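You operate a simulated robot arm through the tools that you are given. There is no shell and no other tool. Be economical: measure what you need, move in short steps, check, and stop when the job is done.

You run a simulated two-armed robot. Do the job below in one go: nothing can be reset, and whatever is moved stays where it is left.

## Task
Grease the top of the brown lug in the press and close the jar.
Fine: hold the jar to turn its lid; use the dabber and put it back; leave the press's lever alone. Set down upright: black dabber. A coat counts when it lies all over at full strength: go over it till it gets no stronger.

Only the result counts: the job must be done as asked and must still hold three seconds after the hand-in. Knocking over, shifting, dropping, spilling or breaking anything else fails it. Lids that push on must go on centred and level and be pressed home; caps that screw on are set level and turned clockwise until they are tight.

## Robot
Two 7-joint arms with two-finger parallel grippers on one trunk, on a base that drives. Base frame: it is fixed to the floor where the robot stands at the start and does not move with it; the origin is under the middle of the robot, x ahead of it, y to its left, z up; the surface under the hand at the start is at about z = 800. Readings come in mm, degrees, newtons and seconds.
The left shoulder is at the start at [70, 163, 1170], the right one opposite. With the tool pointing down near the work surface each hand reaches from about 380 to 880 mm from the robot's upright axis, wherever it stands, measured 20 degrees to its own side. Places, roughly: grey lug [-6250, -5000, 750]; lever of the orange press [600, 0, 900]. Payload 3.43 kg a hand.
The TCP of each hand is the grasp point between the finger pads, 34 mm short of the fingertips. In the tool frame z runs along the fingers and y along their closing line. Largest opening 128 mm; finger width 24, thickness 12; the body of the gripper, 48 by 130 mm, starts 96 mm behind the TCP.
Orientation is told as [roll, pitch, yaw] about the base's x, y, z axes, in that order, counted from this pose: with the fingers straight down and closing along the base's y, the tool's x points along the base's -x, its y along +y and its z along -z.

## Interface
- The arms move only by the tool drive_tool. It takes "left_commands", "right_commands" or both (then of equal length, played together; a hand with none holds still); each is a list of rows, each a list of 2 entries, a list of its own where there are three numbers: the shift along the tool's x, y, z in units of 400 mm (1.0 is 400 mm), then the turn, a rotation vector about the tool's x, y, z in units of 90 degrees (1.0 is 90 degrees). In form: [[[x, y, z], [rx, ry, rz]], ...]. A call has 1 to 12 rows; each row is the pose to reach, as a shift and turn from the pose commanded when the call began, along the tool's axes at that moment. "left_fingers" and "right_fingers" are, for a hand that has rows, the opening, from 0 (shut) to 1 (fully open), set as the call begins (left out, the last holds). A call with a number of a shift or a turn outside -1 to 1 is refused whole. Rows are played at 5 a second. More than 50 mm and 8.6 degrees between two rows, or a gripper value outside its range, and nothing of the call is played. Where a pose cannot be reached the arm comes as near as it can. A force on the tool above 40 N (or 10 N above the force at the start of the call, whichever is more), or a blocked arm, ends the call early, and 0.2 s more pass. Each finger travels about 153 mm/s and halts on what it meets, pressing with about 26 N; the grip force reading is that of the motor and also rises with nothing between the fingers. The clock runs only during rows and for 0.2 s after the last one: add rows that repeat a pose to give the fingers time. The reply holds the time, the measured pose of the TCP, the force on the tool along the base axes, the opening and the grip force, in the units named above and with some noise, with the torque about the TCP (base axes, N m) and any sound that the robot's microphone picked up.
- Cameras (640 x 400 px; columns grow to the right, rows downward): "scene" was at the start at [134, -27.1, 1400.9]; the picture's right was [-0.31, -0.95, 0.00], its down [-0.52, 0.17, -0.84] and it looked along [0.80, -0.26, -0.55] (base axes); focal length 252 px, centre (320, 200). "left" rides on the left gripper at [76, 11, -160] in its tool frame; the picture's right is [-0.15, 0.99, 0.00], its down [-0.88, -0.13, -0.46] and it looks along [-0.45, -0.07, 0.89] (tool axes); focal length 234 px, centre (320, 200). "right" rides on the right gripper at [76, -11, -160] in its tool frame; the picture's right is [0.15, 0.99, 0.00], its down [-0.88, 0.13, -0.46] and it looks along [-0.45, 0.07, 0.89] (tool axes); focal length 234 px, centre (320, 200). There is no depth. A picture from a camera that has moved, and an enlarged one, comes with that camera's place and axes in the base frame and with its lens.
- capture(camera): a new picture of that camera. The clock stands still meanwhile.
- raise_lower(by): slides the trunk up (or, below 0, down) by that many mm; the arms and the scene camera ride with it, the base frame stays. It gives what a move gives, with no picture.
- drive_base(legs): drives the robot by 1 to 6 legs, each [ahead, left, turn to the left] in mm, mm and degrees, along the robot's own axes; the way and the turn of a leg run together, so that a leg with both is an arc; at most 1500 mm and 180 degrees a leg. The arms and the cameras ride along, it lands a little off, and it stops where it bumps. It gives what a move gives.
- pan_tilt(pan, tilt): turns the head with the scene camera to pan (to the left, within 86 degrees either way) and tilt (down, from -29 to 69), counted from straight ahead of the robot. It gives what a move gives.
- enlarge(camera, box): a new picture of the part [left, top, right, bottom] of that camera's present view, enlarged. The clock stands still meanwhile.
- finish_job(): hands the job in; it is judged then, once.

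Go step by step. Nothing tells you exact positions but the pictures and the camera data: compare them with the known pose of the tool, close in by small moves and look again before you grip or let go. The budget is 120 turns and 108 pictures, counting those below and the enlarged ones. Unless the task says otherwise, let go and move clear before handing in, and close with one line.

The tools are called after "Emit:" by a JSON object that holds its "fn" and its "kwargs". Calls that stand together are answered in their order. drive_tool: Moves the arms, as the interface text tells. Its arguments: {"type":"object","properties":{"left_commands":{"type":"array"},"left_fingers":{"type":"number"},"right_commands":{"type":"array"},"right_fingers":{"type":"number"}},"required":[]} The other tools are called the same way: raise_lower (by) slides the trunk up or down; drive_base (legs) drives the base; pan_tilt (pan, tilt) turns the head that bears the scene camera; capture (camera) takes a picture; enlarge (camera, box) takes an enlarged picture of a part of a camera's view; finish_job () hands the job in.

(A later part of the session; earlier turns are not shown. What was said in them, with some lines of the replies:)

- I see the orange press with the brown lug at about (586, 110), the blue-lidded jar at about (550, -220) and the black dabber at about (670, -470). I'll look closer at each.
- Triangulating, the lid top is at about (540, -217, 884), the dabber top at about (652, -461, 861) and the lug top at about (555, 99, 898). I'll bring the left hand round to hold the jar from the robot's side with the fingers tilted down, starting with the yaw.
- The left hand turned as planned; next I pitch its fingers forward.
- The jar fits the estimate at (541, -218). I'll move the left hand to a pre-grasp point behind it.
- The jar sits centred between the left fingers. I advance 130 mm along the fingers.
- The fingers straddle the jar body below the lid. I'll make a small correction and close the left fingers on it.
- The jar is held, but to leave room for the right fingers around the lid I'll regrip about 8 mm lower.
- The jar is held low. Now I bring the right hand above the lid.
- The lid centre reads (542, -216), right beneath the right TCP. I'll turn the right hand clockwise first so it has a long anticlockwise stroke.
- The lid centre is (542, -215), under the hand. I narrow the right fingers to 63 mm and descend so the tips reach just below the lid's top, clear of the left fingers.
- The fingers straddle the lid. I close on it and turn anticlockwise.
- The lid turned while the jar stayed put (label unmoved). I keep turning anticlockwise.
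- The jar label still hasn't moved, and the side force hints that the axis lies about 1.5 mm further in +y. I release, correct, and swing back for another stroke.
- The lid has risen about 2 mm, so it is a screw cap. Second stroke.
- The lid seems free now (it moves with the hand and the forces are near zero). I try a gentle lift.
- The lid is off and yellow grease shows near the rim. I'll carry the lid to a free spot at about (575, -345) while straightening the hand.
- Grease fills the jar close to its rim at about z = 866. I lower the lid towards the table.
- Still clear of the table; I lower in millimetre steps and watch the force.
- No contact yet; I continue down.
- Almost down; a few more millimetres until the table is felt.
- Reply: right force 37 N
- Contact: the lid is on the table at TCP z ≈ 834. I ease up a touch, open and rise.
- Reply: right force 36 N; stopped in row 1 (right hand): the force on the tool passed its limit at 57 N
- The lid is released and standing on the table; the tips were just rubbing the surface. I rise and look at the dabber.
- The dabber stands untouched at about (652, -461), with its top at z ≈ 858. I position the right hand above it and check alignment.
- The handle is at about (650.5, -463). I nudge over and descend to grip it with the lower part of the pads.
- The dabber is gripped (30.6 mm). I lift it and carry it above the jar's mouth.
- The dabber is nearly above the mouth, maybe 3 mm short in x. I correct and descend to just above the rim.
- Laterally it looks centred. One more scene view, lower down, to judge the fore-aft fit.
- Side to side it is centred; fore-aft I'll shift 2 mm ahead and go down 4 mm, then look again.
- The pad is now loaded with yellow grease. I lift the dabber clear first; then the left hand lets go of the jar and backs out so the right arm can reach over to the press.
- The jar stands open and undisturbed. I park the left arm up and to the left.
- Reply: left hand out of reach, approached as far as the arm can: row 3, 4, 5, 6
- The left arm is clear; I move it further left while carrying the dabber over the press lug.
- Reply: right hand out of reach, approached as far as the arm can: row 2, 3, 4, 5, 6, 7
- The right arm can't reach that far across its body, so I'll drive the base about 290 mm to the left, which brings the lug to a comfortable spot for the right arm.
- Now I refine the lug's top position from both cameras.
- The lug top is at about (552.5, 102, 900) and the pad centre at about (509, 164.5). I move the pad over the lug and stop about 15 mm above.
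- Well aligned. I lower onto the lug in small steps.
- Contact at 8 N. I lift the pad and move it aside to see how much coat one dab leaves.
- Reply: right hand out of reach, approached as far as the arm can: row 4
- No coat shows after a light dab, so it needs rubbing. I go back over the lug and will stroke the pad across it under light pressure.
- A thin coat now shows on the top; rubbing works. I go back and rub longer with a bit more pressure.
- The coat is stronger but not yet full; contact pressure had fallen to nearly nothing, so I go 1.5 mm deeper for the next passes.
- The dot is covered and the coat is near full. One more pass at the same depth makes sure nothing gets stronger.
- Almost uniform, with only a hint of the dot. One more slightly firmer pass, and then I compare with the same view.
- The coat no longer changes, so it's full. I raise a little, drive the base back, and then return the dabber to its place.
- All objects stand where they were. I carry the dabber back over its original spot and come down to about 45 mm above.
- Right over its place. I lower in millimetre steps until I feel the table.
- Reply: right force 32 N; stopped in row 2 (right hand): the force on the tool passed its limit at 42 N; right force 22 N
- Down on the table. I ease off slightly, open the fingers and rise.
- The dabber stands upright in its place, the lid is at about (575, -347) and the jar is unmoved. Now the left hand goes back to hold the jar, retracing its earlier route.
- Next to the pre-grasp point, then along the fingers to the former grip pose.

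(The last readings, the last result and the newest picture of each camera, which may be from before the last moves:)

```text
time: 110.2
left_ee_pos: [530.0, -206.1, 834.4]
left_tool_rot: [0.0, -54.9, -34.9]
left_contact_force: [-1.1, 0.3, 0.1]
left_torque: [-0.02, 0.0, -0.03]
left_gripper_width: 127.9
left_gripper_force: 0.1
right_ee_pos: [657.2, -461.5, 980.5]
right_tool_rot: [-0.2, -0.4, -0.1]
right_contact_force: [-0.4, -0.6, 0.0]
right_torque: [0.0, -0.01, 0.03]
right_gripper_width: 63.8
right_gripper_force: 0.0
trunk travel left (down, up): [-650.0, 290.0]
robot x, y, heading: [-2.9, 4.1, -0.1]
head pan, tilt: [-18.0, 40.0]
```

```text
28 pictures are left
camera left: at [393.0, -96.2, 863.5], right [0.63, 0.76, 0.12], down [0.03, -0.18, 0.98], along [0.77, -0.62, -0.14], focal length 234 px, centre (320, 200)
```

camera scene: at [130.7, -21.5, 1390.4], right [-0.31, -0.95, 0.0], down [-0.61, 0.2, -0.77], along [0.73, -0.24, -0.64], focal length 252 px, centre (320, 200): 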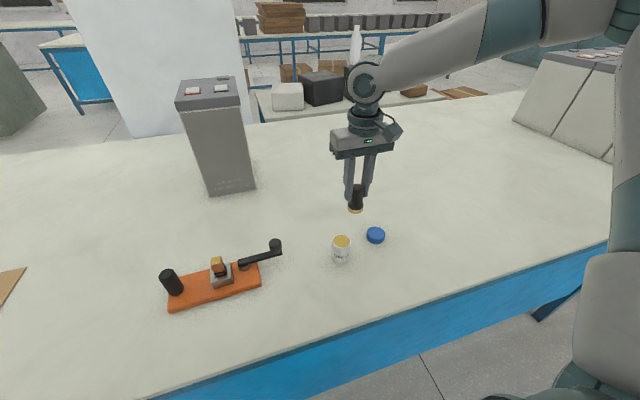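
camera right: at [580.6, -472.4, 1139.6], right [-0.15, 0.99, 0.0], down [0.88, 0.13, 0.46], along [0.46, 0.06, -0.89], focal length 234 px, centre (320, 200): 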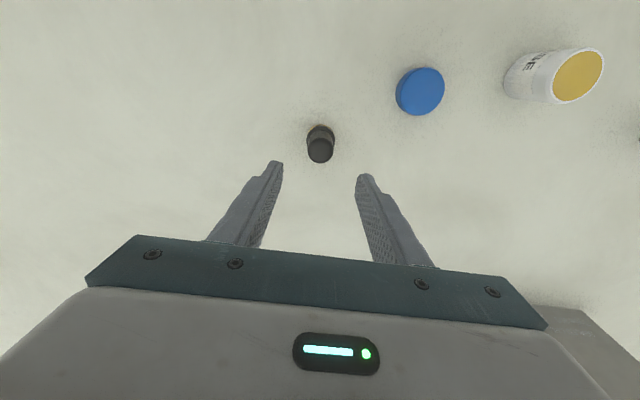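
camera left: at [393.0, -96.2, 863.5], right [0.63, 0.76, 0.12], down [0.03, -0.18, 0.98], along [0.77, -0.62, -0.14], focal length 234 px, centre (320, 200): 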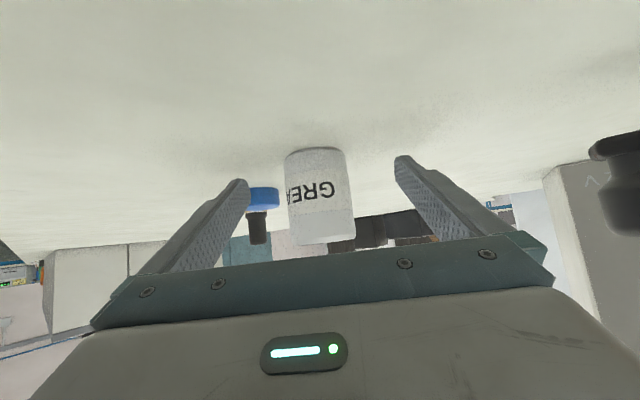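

The jar is between the fingers. I close the left hand on it and bring the right hand, levelled, above the lid.

Emit:
{"fn": "drive_tool", "kwargs": {"left_commands": [[[0, -0.004, 0], [0, 0, 0]], [[0, -0.004, 0], [0, 0, 0]], [[0, -0.004, 0], [0, 0, 0]], [[0, -0.004, 0], [0, 0, 0]], [[0, -0.004, 0], [0, 0, 0]]], "left_fingers": 0.0, "right_commands": [[[0.05, 0.07, 0], [-0.0022, 0.0056, 0]], [[0.1, 0.14, 0], [-0.0022, 0.0056, 0]], [[0.15, 0.21, 0.03], [-0.0022, 0.0056, 0]], [[0.205, 0.2875, 0.08], [-0.0022, 0.0056, 0]], [[0.205, 0.2875, 0.125], [-0.0022, 0.0056, 0]]], "right_fingers": 0.62}}

Emit:
{"fn": "enlarge", "kwargs": {"camera": "right", "box": [200, 80, 520, 280]}}

```text
time: 111.4
left_ee_pos: [528.9, -207.3, 834.2]
left_tool_rot: [0.0, -55.0, -35.0]
left_contact_force: [0.0, -1.5, -0.2]
left_torque: [0.06, 0.05, -0.05]
left_gripper_width: 50.6
left_gripper_force: 25.9
right_ee_pos: [576.2, -348.4, 929.6]
right_tool_rot: [0.0, 0.2, -0.1]
right_contact_force: [-0.7, 0.3, 0.7]
right_torque: [0.0, 0.02, 0.04]
right_gripper_width: 79.5
right_gripper_force: 0.1
trunk travel left (down, up): [-650.0, 290.0]
robot x, y, heading: [-1.2, 2.2, 0.2]
head pan, tilt: [-18.0, 40.0]
```

```text
2.00 times, centred on (360, 180) of right
camera zoom: at [501.7, -360.4, 1088.7], right [-0.14, 0.99, 0.0], down [0.88, 0.13, 0.45], along [0.45, 0.07, -0.89], focal length 468 px, centre (240, 240)
```

zoom: 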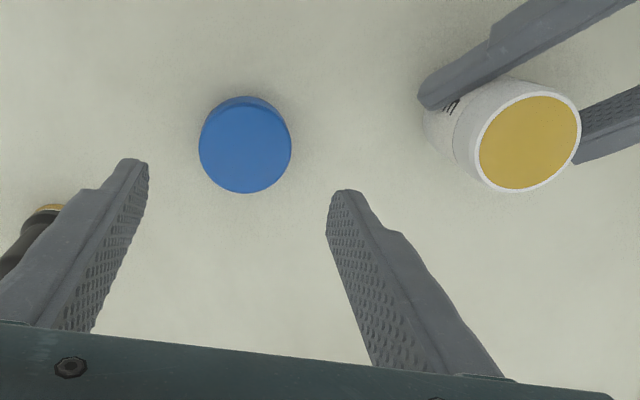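

I descend over the lid and grip its upper half.

Emit:
{"fn": "drive_tool", "kwargs": {"right_commands": [[[-0.002, 0.005, 0.08], [0, 0, 0]], [[-0.002, 0.005, 0.16], [0, 0, 0]], [[-0.002, 0.005, 0.21], [0, 0, 0]]]}}

Emit:
{"fn": "drive_tool", "kwargs": {"right_commands": [[[0, 0, 0], [0, 0, 0]], [[0, 0, 0], [0, 0, 0]], [[0, 0, 0], [0, 0, 0]]], "right_fingers": 0.0}}

Emit:
{"fn": "enlarge", "kwargs": {"camera": "scene", "box": [330, 195, 410, 245]}}

Emit:
{"fn": "enlarge", "kwargs": {"camera": "right", "box": [240, 120, 400, 220]}}

```text
time: 112.2
left_ee_pos: [528.8, -207.6, 835.0]
left_tool_rot: [0.0, -55.0, -34.9]
left_contact_force: [0.5, -0.9, -0.5]
left_torque: [0.01, -0.04, 0.0]
left_gripper_width: 50.8
left_gripper_force: 25.7
right_ee_pos: [575.7, -344.2, 846.5]
right_tool_rot: [0.0, 0.1, -0.1]
right_contact_force: [0.0, 0.3, -0.2]
right_torque: [0.01, -0.02, -0.04]
right_gripper_width: 79.6
right_gripper_force: 0.0
trunk travel left (down, up): [-650.0, 290.0]
robot x, y, heading: [-0.2, 1.7, 0.2]
head pan, tilt: [-18.0, 40.0]
```

```text
time: 113.0
left_ee_pos: [529.4, -207.8, 833.5]
left_tool_rot: [0.1, -55.0, -35.0]
left_contact_force: [0.0, 0.3, 0.8]
left_torque: [0.01, 0.02, -0.03]
left_gripper_width: 50.6
left_gripper_force: 25.6
right_ee_pos: [575.6, -346.4, 847.7]
right_tool_rot: [0.0, 0.1, -0.1]
right_contact_force: [1.2, -0.8, -0.3]
right_torque: [0.01, -0.01, 0.01]
right_gripper_width: 53.2
right_gripper_force: 26.5
trunk travel left (down, up): [-650.0, 290.0]
robot x, y, heading: [0.8, 1.0, 0.1]
head pan, tilt: [-18.0, 40.0]
```

```text
8.00 times, centred on (370, 220) of scene
camera zoom: at [130.7, -22.4, 1390.4], right [-0.31, -0.95, 0.0], down [-0.61, 0.2, -0.77], along [0.73, -0.24, -0.64], focal length 2018 px, centre (-80, 40)
```

zoom: 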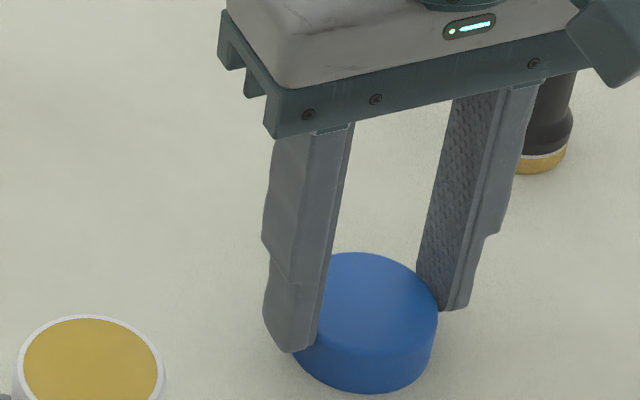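

```text
4.00 times, centred on (320, 170) of right
camera zoom: at [502.1, -356.4, 1006.4], right [-0.14, 0.99, 0.0], down [0.88, 0.13, 0.45], along [0.45, 0.07, -0.89], focal length 937 px, centre (320, 320)
```

zoom: 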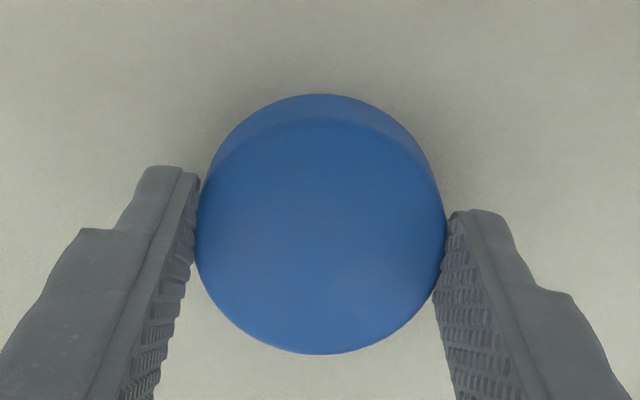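

The lid is gripped. I lift it and carry it over the jar, turning the hand anticlockwise so there's a full clockwise stroke available.

Emit:
{"fn": "drive_tool", "kwargs": {"right_commands": [[[0, 0, -0.1], [0, 0, 0]], [[0, 0, -0.2], [0, 0, 0]], [[0.005, 0.03, -0.28], [0, 0, -0.0926]], [[0.014, 0.06, -0.28], [0, 0, -0.1852]], [[0.023, 0.1, -0.28], [0, 0, -0.2778]], [[0.032, 0.14, -0.28], [0, 0, -0.3704]], [[0.041, 0.18, -0.28], [0, 0, -0.463]], [[0.05, 0.22, -0.28], [0, 0, -0.5556]], [[0.06, 0.26, -0.28], [0, 0, -0.6482]], [[0.072, 0.295, -0.28], [0, 0, -0.7408]], [[0.084, 0.331, -0.28], [0, 0, -0.8333]]]}}

Emit:
{"fn": "enlarge", "kwargs": {"camera": "scene", "box": [304, 200, 384, 260]}}

Emit:
{"fn": "enlarge", "kwargs": {"camera": "right", "box": [240, 100, 400, 220]}}

```text
time: 115.4
left_ee_pos: [528.3, -207.4, 834.4]
left_tool_rot: [0.1, -54.9, -34.8]
left_contact_force: [0.2, -0.5, -0.2]
left_torque: [-0.02, 0.01, 0.01]
left_gripper_width: 50.7
left_gripper_force: 26.1
right_ee_pos: [543.5, -213.0, 958.2]
right_tool_rot: [0.1, 0.0, 75.1]
right_contact_force: [-0.6, 0.3, 0.0]
right_torque: [0.0, 0.02, 0.01]
right_gripper_width: 53.1
right_gripper_force: 25.7
trunk travel left (down, up): [-650.0, 290.0]
robot x, y, heading: [3.8, 2.6, -0.0]
head pan, tilt: [-18.0, 40.0]
```

```text
6.67 times, centred on (344, 230) of scene
camera zoom: at [131.1, -22.3, 1390.4], right [-0.31, -0.95, 0.0], down [-0.61, 0.2, -0.77], along [0.73, -0.24, -0.64], focal length 1682 px, centre (160, 0)
```

zoom: 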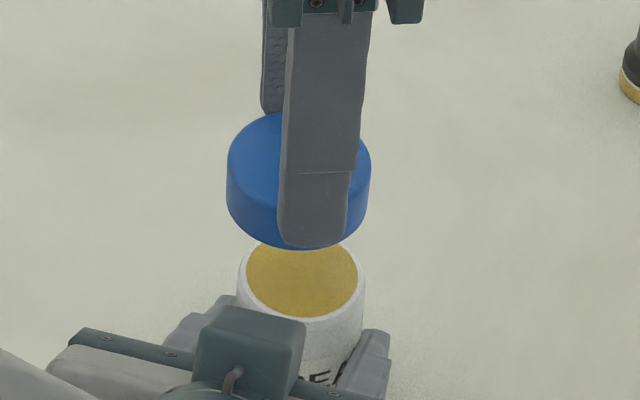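

```text
3.33 times, centred on (320, 160) of right
camera zoom: at [536.8, -289.2, 1118.0], right [-0.99, 0.11, 0.0], down [0.1, 0.88, 0.46], along [0.05, 0.45, -0.89], focal length 781 px, centre (320, 333)
```

zoom: 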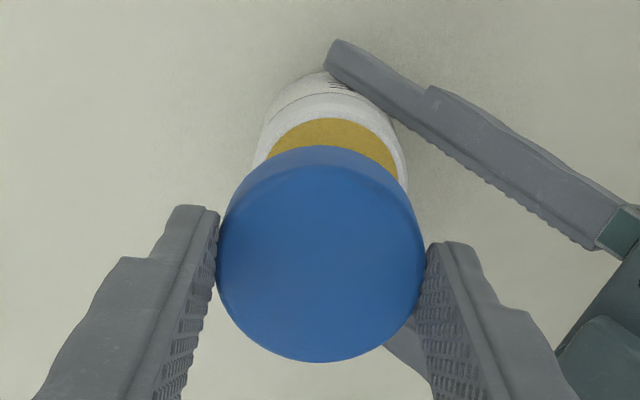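

The lid looks about 4 mm too far ahead and 3 mm too far left relative to the mouth. I correct and descend to just above the rim, then check again.

Emit:
{"fn": "drive_tool", "kwargs": {"right_commands": [[[0.0083, 0.0068, 0.03], [0, 0, 0]], [[0.0083, 0.0068, 0.06], [0, 0, 0]], [[0.0083, 0.0068, 0.083], [0, 0, 0]]]}}

Emit:
{"fn": "enlarge", "kwargs": {"camera": "scene", "box": [304, 210, 384, 260]}}

Emit:
{"fn": "enlarge", "kwargs": {"camera": "right", "box": [240, 100, 400, 220]}}

```text
time: 116.2
left_ee_pos: [530.3, -207.9, 834.0]
left_tool_rot: [0.0, -54.9, -34.9]
left_contact_force: [-0.6, 0.6, 0.2]
left_torque: [0.01, 0.01, 0.01]
left_gripper_width: 50.7
left_gripper_force: 26.1
right_ee_pos: [539.9, -214.6, 924.6]
right_tool_rot: [0.1, 0.0, 74.9]
right_contact_force: [-0.1, 0.0, -1.4]
right_torque: [0.01, -0.04, 0.0]
right_gripper_width: 52.8
right_gripper_force: 25.9
trunk travel left (down, up): [-650.0, 290.0]
robot x, y, heading: [-0.1, 2.8, -0.2]
head pan, tilt: [-18.0, 40.0]
```

```text
8.00 times, centred on (344, 235) of scene
camera zoom: at [131.0, -22.4, 1390.4], right [-0.31, -0.95, 0.0], down [-0.61, 0.2, -0.77], along [0.73, -0.24, -0.64], focal length 2018 px, centre (128, -80)
```

zoom: 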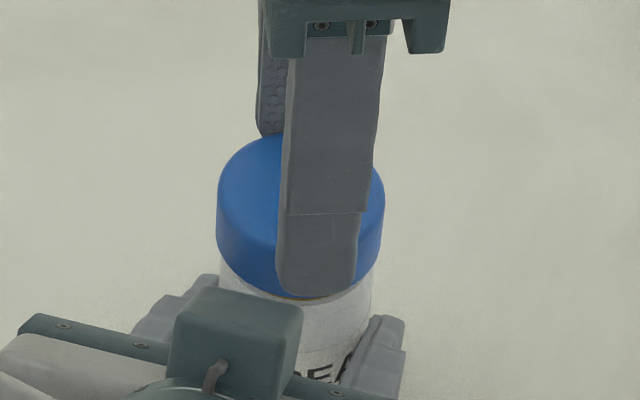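

```text
3.33 times, centred on (320, 160) of right
camera zoom: at [532.5, -291.7, 1084.2], right [-0.99, 0.12, 0.0], down [0.1, 0.88, 0.46], along [0.05, 0.45, -0.89], focal length 781 px, centre (320, 333)
```

zoom: 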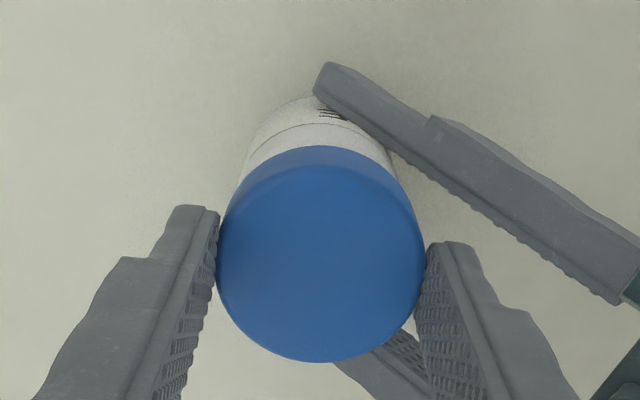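

Within about 1.5 mm now. A last nudge, and I lower until the lid touches.

Emit:
{"fn": "drive_tool", "kwargs": {"right_commands": [[[-0.003, -0.0023, 0.003], [0, 0, 0]], [[-0.003, -0.0023, 0.006], [0, 0, 0]], [[-0.003, -0.0023, 0.01], [0, 0, 0]]]}}

Emit:
{"fn": "drive_tool", "kwargs": {"right_commands": [[[0, 0, 0.0025], [0, 0, 0]], [[0, 0, 0.005], [0, 0, 0]], [[0, 0, 0.0075], [0, 0, 0]]]}}

```text
time: 117.0
left_ee_pos: [529.0, -208.3, 833.5]
left_tool_rot: [0.0, -55.0, -34.9]
left_contact_force: [0.3, -0.1, 0.1]
left_torque: [0.03, 0.0, -0.02]
left_gripper_width: 50.5
left_gripper_force: 26.2
right_ee_pos: [541.0, -214.7, 920.4]
right_tool_rot: [0.0, 0.1, 74.9]
right_contact_force: [0.0, -0.9, 0.5]
right_torque: [0.06, 0.01, -0.01]
right_gripper_width: 52.7
right_gripper_force: 26.2
trunk travel left (down, up): [-650.0, 290.0]
robot x, y, heading: [1.4, 2.0, 0.2]
head pan, tilt: [-18.0, 40.0]
```

```text
time: 117.8
left_ee_pos: [530.1, -206.5, 834.1]
left_tool_rot: [0.1, -55.1, -34.8]
left_contact_force: [2.4, 5.8, -2.4]
left_torque: [-0.22, 0.08, 0.09]
left_gripper_width: 50.8
left_gripper_force: 25.8
right_ee_pos: [540.2, -215.1, 918.6]
right_tool_rot: [0.1, 0.1, 74.9]
right_contact_force: [-1.9, -6.5, 6.5]
right_torque: [-0.34, 0.07, 0.01]
right_gripper_width: 52.7
right_gripper_force: 25.7
trunk travel left (down, up): [-650.0, 290.0]
robot x, y, heading: [-2.0, 4.4, -0.1]
head pan, tilt: [-18.0, 40.0]
```

The lid rests on the thread start. I ease the side load by 1 mm and turn clockwise, following it down.

Emit:
{"fn": "drive_tool", "kwargs": {"right_commands": [[[0.0026, 0, 0], [0, 0, 0]], [[0.0026, 0, 0.0005], [0, 0, 0.09]], [[0.0026, 0, 0.001], [0, 0, 0.18]], [[0.0026, 0, 0.0015], [0, 0, 0.27]], [[0.0026, 0, 0.002], [0, 0, 0.36]], [[0.0026, 0, 0.0025], [0, 0, 0.45]], [[0.0026, 0, 0.003], [0, 0, 0.54]], [[0.0026, 0, 0.0035], [0, 0, 0.63]], [[0.0026, 0, 0.004], [0, 0, 0.72]], [[0.0026, 0, 0.0045], [0, 0, 0.81]]]}}

Emit:
{"fn": "drive_tool", "kwargs": {"right_commands": [[[0, 0, 0.0005], [0, 0, 0.09]], [[0, 0, 0.001], [0, 0, 0.18]], [[0, 0, 0.0015], [0, 0, 0.27]], [[0, 0, 0.002], [0, 0, 0.36]], [[0, 0, 0.0025], [0, 0, 0.45]], [[0, 0, 0.003], [0, 0, 0.54]], [[0, 0, 0.0035], [0, 0, 0.63]], [[0, 0, 0.004], [0, 0, 0.72]], [[0, 0, 0.0045], [0, 0, 0.81]], [[0, 0, 0.005], [0, 0, 0.9]]]}}

Emit:
{"fn": "enlarge", "kwargs": {"camera": "scene", "box": [304, 210, 384, 260]}}

```text
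time: 120.0
left_ee_pos: [528.8, -207.1, 834.7]
left_tool_rot: [0.1, -55.0, -34.8]
left_contact_force: [14.6, 7.0, -15.3]
left_torque: [0.05, 0.34, 0.15]
left_gripper_width: 50.9
left_gripper_force: 26.1
right_ee_pos: [540.6, -213.7, 916.8]
right_tool_rot: [0.0, 0.0, 1.9]
right_contact_force: [-10.3, -7.3, 24.7]
right_torque: [-0.31, 0.41, 0.01]
right_gripper_width: 53.0
right_gripper_force: 25.8
trunk travel left (down, up): [-650.0, 290.0]
robot x, y, heading: [0.2, 3.8, 0.1]
head pan, tilt: [-18.0, 40.0]
```

```text
time: 122.2
left_ee_pos: [528.9, -206.7, 835.6]
left_tool_rot: [0.0, -55.1, -35.0]
left_contact_force: [12.5, 9.0, -12.2]
left_torque: [-0.12, 0.07, 0.15]
left_gripper_width: 50.9
left_gripper_force: 25.9
right_ee_pos: [539.7, -214.6, 915.0]
right_tool_rot: [0.0, -0.1, -79.1]
right_contact_force: [-9.8, -9.2, 26.6]
right_torque: [-0.43, 0.45, 0.08]
right_gripper_width: 52.8
right_gripper_force: 26.0
trunk travel left (down, up): [-650.0, 290.0]
robot x, y, heading: [-0.6, 3.3, 0.2]
head pan, tilt: [-18.0, 40.0]
```

```text
8.00 times, centred on (344, 235) of scene
camera zoom: at [129.6, -21.7, 1390.6], right [-0.31, -0.95, 0.0], down [-0.61, 0.2, -0.77], along [0.73, -0.24, -0.64], focal length 2018 px, centre (128, -80)
```

zoom: 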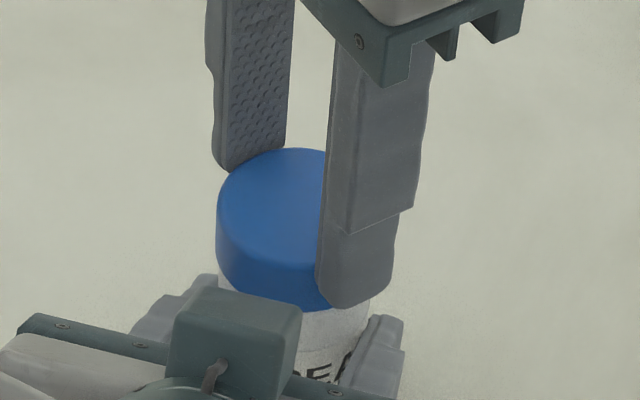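

The lid went down about 3 mm with some side load. I release, swing back anticlockwise, and look at whether the lid sits level.

Emit:
{"fn": "drive_tool", "kwargs": {"right_commands": [[[0, 0, 0], [0, 0, 0]], [[0, 0, 0], [0, 0, 0]], [[0, 0, -0.02], [0, 0, -0.094]], [[0, 0, -0.02], [0, 0, -0.188]], [[0, 0, -0.02], [0, 0, -0.282]], [[0, 0, -0.02], [0, 0, -0.376]], [[0, 0, -0.02], [0, 0, -0.47]], [[0, 0, -0.02], [0, 0, -0.564]], [[0, 0, -0.02], [0, 0, -0.658]], [[0, 0, -0.02], [0, 0, -0.752]], [[0, 0, -0.02], [0, 0, -0.846]], [[0, 0, -0.02], [0, 0, -0.94]]], "right_fingers": 0.52}}

Emit:
{"fn": "enlarge", "kwargs": {"camera": "scene", "box": [304, 210, 384, 260]}}

Emit:
{"fn": "enlarge", "kwargs": {"camera": "right", "box": [240, 100, 400, 220]}}

```text
time: 124.8
left_ee_pos: [528.6, -207.0, 834.5]
left_tool_rot: [0.0, -55.1, -34.9]
left_contact_force: [-0.4, -2.8, 6.8]
left_torque: [-0.19, -0.24, -0.07]
left_gripper_width: 50.7
left_gripper_force: 25.7
right_ee_pos: [541.4, -216.6, 923.1]
right_tool_rot: [-0.1, 0.1, 5.9]
right_contact_force: [0.4, 0.1, -0.3]
right_torque: [0.0, -0.02, 0.0]
right_gripper_width: 66.5
right_gripper_force: 0.0
trunk travel left (down, up): [-650.0, 290.0]
robot x, y, heading: [0.8, 5.6, -0.1]
head pan, tilt: [-18.0, 40.0]
```

```text
8.00 times, centred on (344, 235) of scene
camera zoom: at [129.9, -22.4, 1390.5], right [-0.31, -0.95, 0.0], down [-0.61, 0.2, -0.77], along [0.73, -0.24, -0.64], focal length 2018 px, centre (128, -80)
```

zoom: 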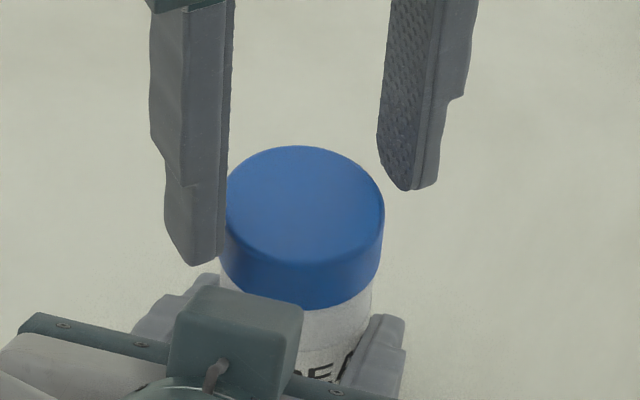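

```text
3.33 times, centred on (320, 160) of right
camera zoom: at [467.4, -234.6, 1081.9], right [-0.25, 0.97, 0.0], down [0.86, 0.22, 0.45], along [0.44, 0.11, -0.89], focal length 781 px, centre (320, 333)
```

zoom: 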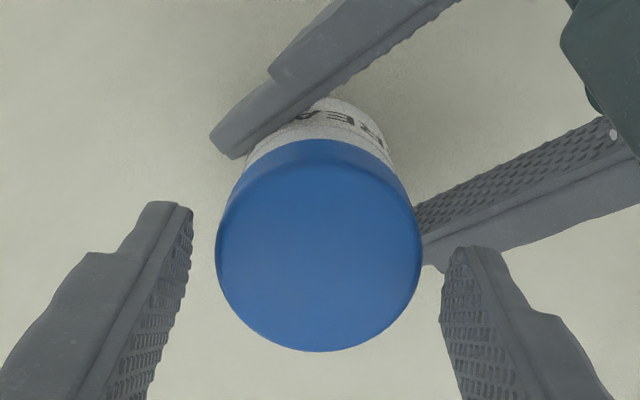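

The lid looks level. I continue back to +74°, come down for a deeper grip, and take a second clockwise stroke.

Emit:
{"fn": "drive_tool", "kwargs": {"right_commands": [[[0, -0.0018, 0], [0, 0, -0.094]], [[0, -0.0018, 0], [0, 0, -0.188]], [[0, -0.0018, 0], [0, 0, -0.282]], [[0, -0.0018, 0], [0, 0, -0.376]], [[0, -0.0018, 0], [0, 0, -0.47]], [[0, -0.0018, 0], [0, 0, -0.564]], [[0, -0.0018, 0], [0, 0, -0.658]], [[0, -0.0018, 0], [0, 0, -0.752]], [[0, -0.0018, 0.02], [0, 0, -0.76]], [[0, -0.0018, 0.037], [0, 0, -0.76]]]}}

Emit:
{"fn": "drive_tool", "kwargs": {"right_commands": [[[0, 0, 0], [0, 0, 0]], [[0, 0, 0], [0, 0, 0]], [[0, 0, 0.0005], [0, 0, 0.09]], [[0, 0, 0.001], [0, 0, 0.18]], [[0, 0, 0.0015], [0, 0, 0.27]], [[0, 0, 0.002], [0, 0, 0.36]], [[0, 0, 0.0025], [0, 0, 0.45]], [[0, 0, 0.003], [0, 0, 0.54]], [[0, 0, 0.0035], [0, 0, 0.63]], [[0, 0, 0.004], [0, 0, 0.72]], [[0, 0, 0.0045], [0, 0, 0.81]]], "right_fingers": 0.0}}

Emit:
{"fn": "drive_tool", "kwargs": {"right_commands": [[[0, 0, 0.0005], [0, 0, 0.09]], [[0, 0, 0.001], [0, 0, 0.18]], [[0, 0, 0.0015], [0, 0, 0.27]], [[0, 0, 0.002], [0, 0, 0.36]], [[0, 0, 0.0025], [0, 0, 0.45]], [[0, 0, 0.003], [0, 0, 0.54]], [[0, 0, 0.0035], [0, 0, 0.63]], [[0, 0, 0.004], [0, 0, 0.72]], [[0, 0, 0.0045], [0, 0, 0.81]], [[0, 0, 0.005], [0, 0, 0.9]]]}}

Emit:
{"fn": "enlarge", "kwargs": {"camera": "scene", "box": [304, 210, 384, 260]}}

```text
time: 127.0
left_ee_pos: [528.4, -208.5, 834.3]
left_tool_rot: [-0.1, -55.1, -34.9]
left_contact_force: [-0.2, -1.8, 6.4]
left_torque: [-0.22, -0.25, -0.01]
left_gripper_width: 50.6
left_gripper_force: 25.8
right_ee_pos: [541.0, -215.4, 907.9]
right_tool_rot: [0.0, 0.0, 74.1]
right_contact_force: [-0.6, 0.3, -0.7]
right_torque: [-0.01, -0.03, -0.01]
right_gripper_width: 66.6
right_gripper_force: 0.1
trunk travel left (down, up): [-650.0, 290.0]
robot x, y, heading: [-1.6, 3.7, 0.0]
head pan, tilt: [-18.0, 40.0]
```

```text
time: 129.4
left_ee_pos: [528.1, -207.9, 833.9]
left_tool_rot: [0.0, -55.0, -34.9]
left_contact_force: [-2.3, -1.4, -1.4]
left_torque: [0.04, 0.04, -0.5]
left_gripper_width: 51.0
left_gripper_force: 25.8
right_ee_pos: [540.6, -215.7, 905.6]
right_tool_rot: [0.0, 0.0, 1.1]
right_contact_force: [2.1, 1.8, 8.8]
right_torque: [0.13, -0.1, 0.54]
right_gripper_width: 53.1
right_gripper_force: 26.0
trunk travel left (down, up): [-650.0, 290.0]
robot x, y, heading: [-0.3, 6.4, 0.0]
head pan, tilt: [-18.0, 40.0]
```

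```text
time: 131.6
left_ee_pos: [527.1, -208.3, 835.0]
left_tool_rot: [-0.2, -54.8, -35.0]
left_contact_force: [-13.4, -7.2, 0.0]
left_torque: [0.35, -0.48, -0.71]
left_gripper_width: 51.0
left_gripper_force: 25.5
right_ee_pos: [541.2, -215.9, 905.6]
right_tool_rot: [-0.1, 0.2, -80.0]
right_contact_force: [11.2, 6.9, 0.9]
right_torque: [0.1, -0.26, 0.54]
right_gripper_width: 53.0
right_gripper_force: 25.6
trunk travel left (down, up): [-650.0, 290.0]
robot x, y, heading: [-3.2, 2.1, 0.1]
head pan, tilt: [-18.0, 40.0]
```

```text
8.00 times, centred on (344, 235) of scene
camera zoom: at [130.6, -22.3, 1390.4], right [-0.31, -0.95, 0.0], down [-0.61, 0.2, -0.77], along [0.73, -0.24, -0.64], focal length 2018 px, centre (128, -80)
```

zoom: 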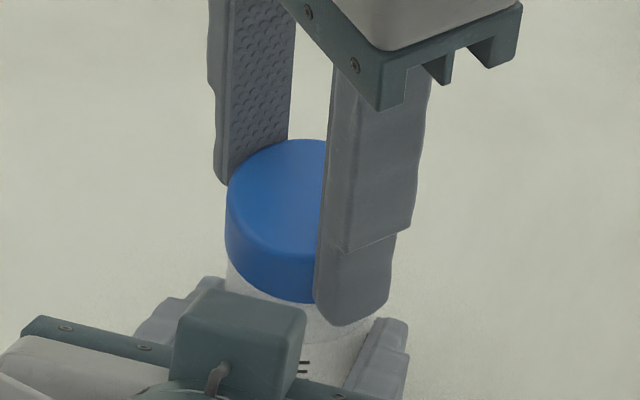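

The torque rose to 0.54 N·m and the jar began slipping in the left grip, so the lid appears tight. I open the right hand, rise, and inspect the lid's seating.

Emit:
{"fn": "drive_tool", "kwargs": {"right_commands": [[[0, 0, 0], [0, 0, 0]], [[0, 0, 0], [0, 0, 0]], [[0, 0, -0.05], [0, 0, 0]], [[0, 0, -0.15], [0, 0, 0]], [[0, 0, -0.25], [0, 0, 0]], [[0, 0, -0.3], [0, 0, 0]]], "right_fingers": 0.55}}

Emit:
{"fn": "enlarge", "kwargs": {"camera": "scene", "box": [304, 210, 384, 260]}}

Emit:
{"fn": "enlarge", "kwargs": {"camera": "left", "box": [240, 130, 400, 280]}}

```text
time: 133.0
left_ee_pos: [528.3, -208.2, 834.5]
left_tool_rot: [0.0, -55.0, -34.9]
left_contact_force: [-0.7, 0.8, 1.6]
left_torque: [-0.04, -0.06, 0.01]
left_gripper_width: 50.9
left_gripper_force: 26.1
right_ee_pos: [541.7, -216.6, 1024.7]
right_tool_rot: [0.0, 0.0, -79.9]
right_contact_force: [0.1, 0.3, -0.1]
right_torque: [-0.04, 0.0, -0.01]
right_gripper_width: 70.3
right_gripper_force: 0.1
trunk travel left (down, up): [-650.0, 290.0]
robot x, y, heading: [-2.1, 5.9, 0.1]
head pan, tilt: [-18.0, 40.0]
```

```text
8.00 times, centred on (344, 235) of scene
camera zoom: at [130.2, -22.1, 1390.4], right [-0.31, -0.95, 0.0], down [-0.61, 0.2, -0.77], along [0.73, -0.24, -0.64], focal length 2018 px, centre (128, -80)
```

zoom: 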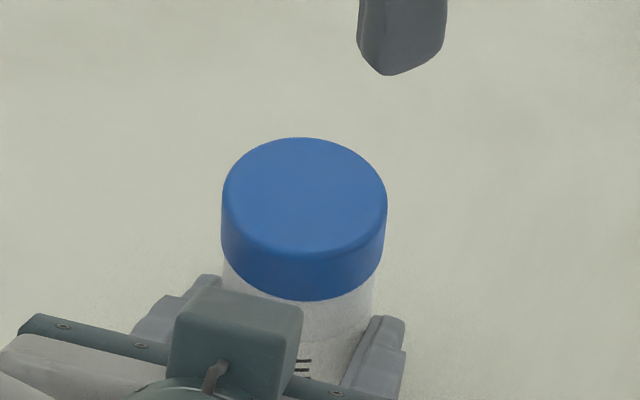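

```text
2.67 times, centred on (320, 205) of left
camera zoom: at [391.3, -98.1, 864.0], right [0.63, 0.76, 0.12], down [0.03, -0.18, 0.98], along [0.77, -0.62, -0.14], focal length 624 px, centre (320, 187)
```

zoom: 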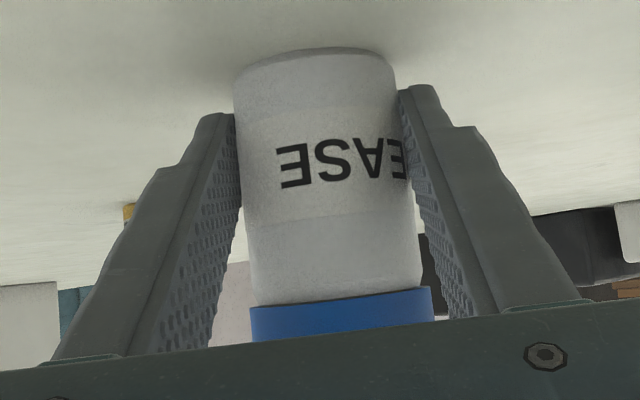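

The lid looks level and seated, as low on the jar as at the start; the thread lifted the jar a couple of millimetres in the left fingers. I'll confirm tightness with one more short clockwise twist from a fresh grip.

Emit:
{"fn": "drive_tool", "kwargs": {"right_commands": [[[0, 0, 0.05], [0, 0, -0.09]], [[0, 0, 0.1], [0, 0, -0.18]], [[0, 0, 0.15], [0, 0, -0.27]], [[0, 0, 0.2], [0, 0, -0.36]], [[0, 0, 0.25], [0, 0, -0.45]], [[0, 0, 0.28], [0, 0, -0.54]], [[0, 0, 0.295], [0, 0, -0.63]]], "right_fingers": 0.5}}

Emit:
{"fn": "drive_tool", "kwargs": {"right_commands": [[[0, 0, 0], [0, 0, 0]], [[0, 0, 0], [0, 0, 0]], [[0, 0, 0], [0, 0, 0]], [[0, 0, 0], [0, 0, 0.06]], [[0, 0, 0], [0, 0, 0.12]], [[0, 0, 0], [0, 0, 0.18]]], "right_fingers": 0.0}}

Emit:
{"fn": "drive_tool", "kwargs": {"right_commands": [[[0, 0, 0], [0, 0, 0.06]], [[0, 0, 0], [0, 0, 0.12]], [[0, 0, 0], [0, 0, 0.18]]]}}

Emit:
{"fn": "enlarge", "kwargs": {"camera": "left", "box": [240, 130, 400, 280]}}

```text
time: 134.6
left_ee_pos: [528.6, -207.1, 833.9]
left_tool_rot: [0.0, -55.0, -34.8]
left_contact_force: [-0.2, -1.3, 0.6]
left_torque: [-0.05, -0.03, 0.0]
left_gripper_width: 50.7
left_gripper_force: 26.1
right_ee_pos: [541.4, -215.9, 905.3]
right_tool_rot: [0.0, 0.2, -23.0]
right_contact_force: [0.1, 0.4, 0.3]
right_torque: [-0.01, 0.0, -0.04]
right_gripper_width: 64.5
right_gripper_force: 0.1
trunk travel left (down, up): [-650.0, 290.0]
robot x, y, heading: [-4.4, 1.2, 0.3]
head pan, tilt: [-18.0, 40.0]
```

```text
time: 136.0
left_ee_pos: [527.3, -208.5, 834.4]
left_tool_rot: [0.0, -55.0, -34.9]
left_contact_force: [-1.6, -0.3, 0.5]
left_torque: [-0.03, 0.0, -0.61]
left_gripper_width: 51.1
left_gripper_force: 25.9
right_ee_pos: [540.5, -216.8, 905.1]
right_tool_rot: [0.1, 0.2, -39.4]
right_contact_force: [1.6, 1.3, -1.1]
right_torque: [0.06, -0.08, 0.6]
right_gripper_width: 53.2
right_gripper_force: 26.1
trunk travel left (down, up): [-650.0, 290.0]
robot x, y, heading: [1.2, 2.4, -0.2]
head pan, tilt: [-18.0, 40.0]
```

```text
time: 136.8
left_ee_pos: [527.1, -207.7, 833.1]
left_tool_rot: [-0.1, -54.9, -34.8]
left_contact_force: [-7.3, -5.8, 0.4]
left_torque: [0.09, -0.19, -0.58]
left_gripper_width: 50.7
left_gripper_force: 26.1
right_ee_pos: [542.0, -215.8, 906.4]
right_tool_rot: [0.0, 0.1, -55.7]
right_contact_force: [8.3, 5.3, -1.5]
right_torque: [0.3, -0.37, 0.48]
right_gripper_width: 53.4
right_gripper_force: 26.1
trunk travel left (down, up): [-650.0, 290.0]
robot x, y, heading: [-3.0, 2.2, 0.1]
head pan, tilt: [-18.0, 40.0]
```

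```text
2.67 times, centred on (320, 205) of left
camera zoom: at [391.0, -98.7, 864.0], right [0.64, 0.76, 0.12], down [0.03, -0.18, 0.98], along [0.77, -0.62, -0.14], focal length 624 px, centre (320, 187)
```

zoom: 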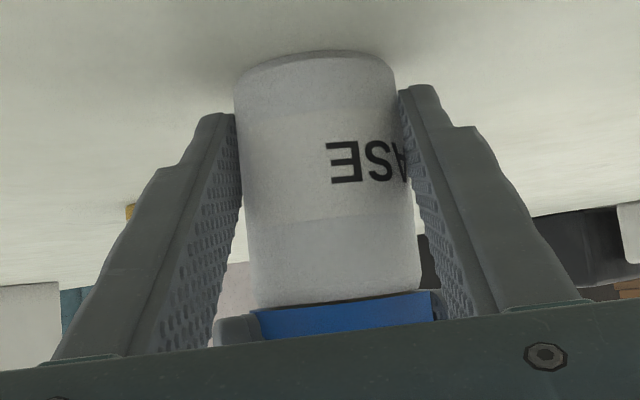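

Torque jumped to 0.6 N·m at once and the lid and jar turned together, so the lid is tight. I release with the right hand and lower the jar with the left until it touches the table.

Emit:
{"fn": "drive_tool", "kwargs": {"right_commands": [[[0, 0, 0], [0, 0, 0]], [[0, 0, 0], [0, 0, 0]], [[0, 0, -0.05], [0, 0, 0]], [[0, 0, -0.15], [0, 0, 0]], [[0, 0, -0.25], [0, 0, 0]], [[0, 0, -0.35], [0, 0, 0]]], "right_fingers": 0.6}}

Emit:
{"fn": "drive_tool", "kwargs": {"left_commands": [[[0.001, 0, 0.0007], [0, 0, 0]], [[0.002, 0, 0.0014], [0, 0, 0]], [[0.003, 0, 0.0021], [0, 0, 0]]]}}

Emit:
{"fn": "drive_tool", "kwargs": {"left_commands": [[[0.001, 0, 0.0007], [0, 0, 0]], [[0.002, 0, 0.0014], [0, 0, 0]], [[0.003, 0, 0.0021], [0, 0, 0]]]}}

```text
time: 138.2
left_ee_pos: [526.9, -207.5, 834.3]
left_tool_rot: [0.1, -55.1, -35.0]
left_contact_force: [-0.4, 0.0, 0.3]
left_torque: [-0.02, 0.01, 0.01]
left_gripper_width: 50.8
left_gripper_force: 26.0
right_ee_pos: [539.3, -216.8, 1043.3]
right_tool_rot: [-0.2, 0.1, -55.6]
right_contact_force: [0.1, -0.1, 0.1]
right_torque: [-0.01, 0.03, 0.03]
right_gripper_width: 76.9
right_gripper_force: 0.0
trunk travel left (down, up): [-650.0, 290.0]
robot x, y, heading: [1.3, 3.2, -0.1]
head pan, tilt: [-18.0, 40.0]
```

```text
time: 139.0
left_ee_pos: [529.2, -207.7, 833.6]
left_tool_rot: [0.0, -55.1, -34.9]
left_contact_force: [0.4, 1.3, 5.5]
left_torque: [0.03, 0.05, 0.01]
left_gripper_width: 50.8
left_gripper_force: 26.1
right_ee_pos: [539.0, -218.7, 1044.4]
right_tool_rot: [-0.1, 0.0, -55.5]
right_contact_force: [0.2, 0.6, 0.8]
right_torque: [-0.02, 0.0, 0.01]
right_gripper_width: 76.6
right_gripper_force: 0.1
trunk travel left (down, up): [-650.0, 290.0]
robot x, y, heading: [2.2, 4.2, 0.1]
head pan, tilt: [-18.0, 40.0]
```

```text
time: 139.8
left_ee_pos: [528.5, -208.2, 834.2]
left_tool_rot: [0.0, -55.3, -34.8]
left_contact_force: [2.1, 2.3, 12.6]
left_torque: [0.15, 0.01, 0.03]
left_gripper_width: 50.5
left_gripper_force: 25.8
right_ee_pos: [539.1, -216.7, 1043.9]
right_tool_rot: [-0.1, 0.0, -55.6]
right_contact_force: [0.7, 0.0, 0.5]
right_torque: [0.02, 0.03, 0.04]
right_gripper_width: 76.7
right_gripper_force: 0.0
trunk travel left (down, up): [-650.0, 290.0]
robot x, y, heading: [3.0, 3.8, 0.1]
head pan, tilt: [-18.0, 40.0]
```

The jar is on the table. The left hand opens and backs straight out.

Emit:
{"fn": "drive_tool", "kwargs": {"left_commands": [[[0, 0, 0], [0, 0, 0]], [[0, 0, 0], [0, 0, 0]], [[0, 0, 0], [0, 0, 0]], [[0, 0, -0.08], [0, 0, 0]], [[0, 0, -0.17], [0, 0, 0]], [[0, 0, -0.26], [0, 0, 0]], [[0, 0, -0.35], [0, 0, 0]]], "left_fingers": 0.85}}

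Emit:
{"fn": "drive_tool", "kwargs": {"left_commands": [[[-0.049, 0.0567, -0.0703], [0, 0, 0]], [[-0.0978, 0.1133, -0.1407], [0, 0, 0]], [[-0.1468, 0.17, -0.211], [0, 0, 0]], [[-0.1957, 0.2267, -0.2813], [0, 0, 0]]], "right_commands": [[[0, 0, -0.05], [0, 0, 0]], [[0, 0, -0.1], [0, 0, 0]], [[0, 0, -0.15], [0, 0, 0]], [[0, 0, -0.2], [0, 0, 0]]]}}

Emit:
{"fn": "capture", "kwargs": {"camera": "scene"}}

Emit:
{"fn": "enlarge", "kwargs": {"camera": "scene", "box": [300, 205, 428, 285]}}

```text
time: 141.4
left_ee_pos: [433.4, -142.7, 913.2]
left_tool_rot: [0.0, -55.0, -34.9]
left_contact_force: [0.7, -0.4, 0.1]
left_torque: [0.03, -0.02, -0.01]
left_gripper_width: 108.8
left_gripper_force: 0.2
right_ee_pos: [539.4, -216.9, 1043.9]
right_tool_rot: [-0.1, 0.0, -55.6]
right_contact_force: [0.4, 0.8, 0.0]
right_torque: [-0.04, -0.02, 0.0]
right_gripper_width: 77.1
right_gripper_force: 0.0
trunk travel left (down, up): [-650.0, 290.0]
robot x, y, heading: [2.2, 0.5, 0.2]
head pan, tilt: [-18.0, 40.0]
```

```text
time: 142.4
left_ee_pos: [471.7, -59.1, 1045.2]
left_tool_rot: [-0.1, -55.0, -34.9]
left_contact_force: [-0.1, 0.3, 0.2]
left_torque: [-0.02, -0.02, 0.04]
left_gripper_width: 108.8
left_gripper_force: 0.0
left hand out of reach, approached as far as the arm can: row 3, 4
right_ee_pos: [538.7, -215.4, 1126.7]
right_tool_rot: [-0.2, -0.2, -55.5]
right_contact_force: [0.6, 1.0, -0.1]
right_torque: [-0.06, -0.05, 0.01]
right_gripper_width: 76.8
right_gripper_force: 0.0
trunk travel left (down, up): [-650.0, 290.0]
robot x, y, heading: [-3.2, 2.0, 0.2]
head pan, tilt: [-18.0, 40.0]
```

```text
13 pictures are left
camera scene: at [128.8, -20.1, 1390.6], right [-0.31, -0.95, 0.0], down [-0.61, 0.2, -0.77], along [0.73, -0.24, -0.64], focal length 252 px, centre (320, 200)
```

scene: 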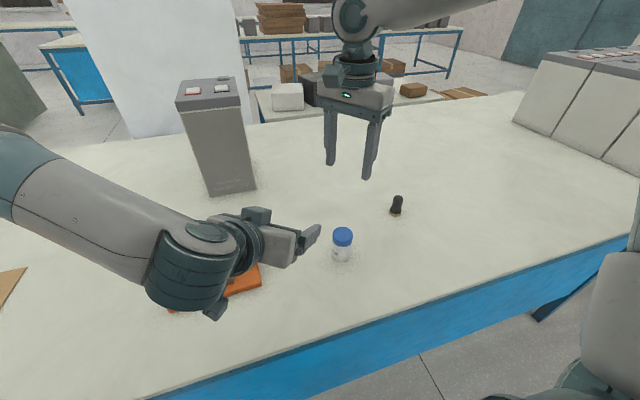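

```text
5.00 times, centred on (364, 245) of scene
camera zoom: at [128.8, -20.1, 1390.6], right [-0.31, -0.95, 0.0], down [-0.61, 0.2, -0.77], along [0.73, -0.24, -0.64], focal length 1262 px, centre (100, -25)
```

zoom: 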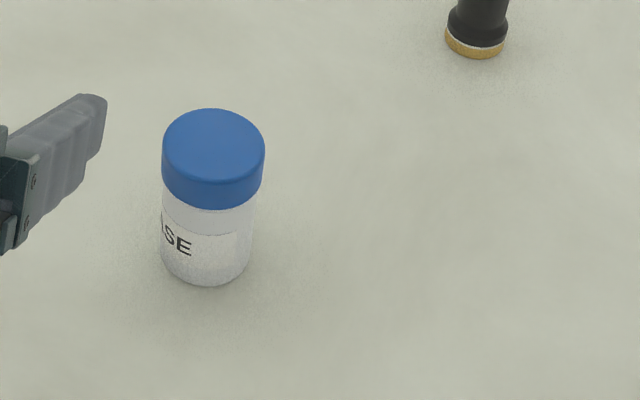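

The jar stands closed with its lid level. One last look at the press from the right camera.

Emit:
{"fn": "capture", "kwargs": {"camera": "right"}}

Emit:
{"fn": "capture", "kwargs": {"camera": "left"}}

```text
11 pictures are left
camera right: at [488.4, -159.0, 1285.8], right [0.73, 0.68, 0.0], down [0.61, -0.65, 0.46], along [0.31, -0.34, -0.89], focal length 234 px, centre (320, 200)
```

right: 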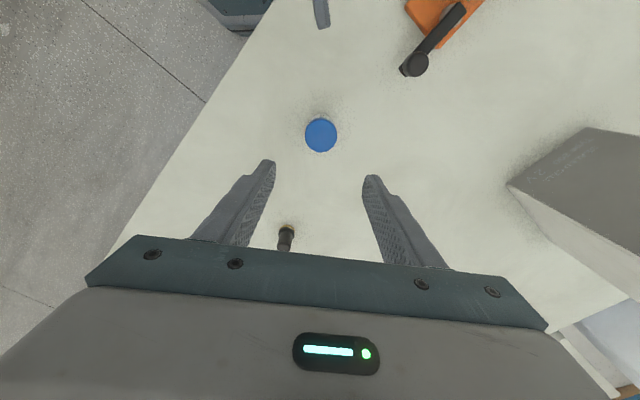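

```text
10 pictures are left
camera left: at [334.8, 49.6, 1074.3], right [0.63, 0.76, 0.12], down [0.03, -0.18, 0.98], along [0.77, -0.62, -0.14], focal length 234 px, centre (320, 200)
```

left: 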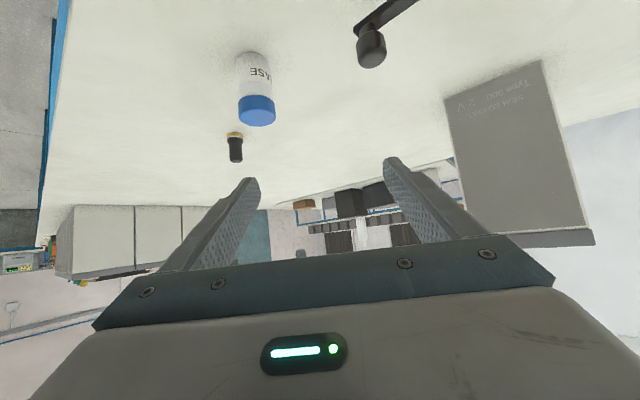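

Everything is in place: the dabber is upright, the jar is closed, and the press and lever are where they were. I hand the job in.

Emit:
{"fn": "finish_job", "kwargs": {}}

```text
The job is handed in.
```

The top of the brown lug has an even, full coat of grease, the jar's lid is screwed on tight, and the black dabber is back upright in its place.
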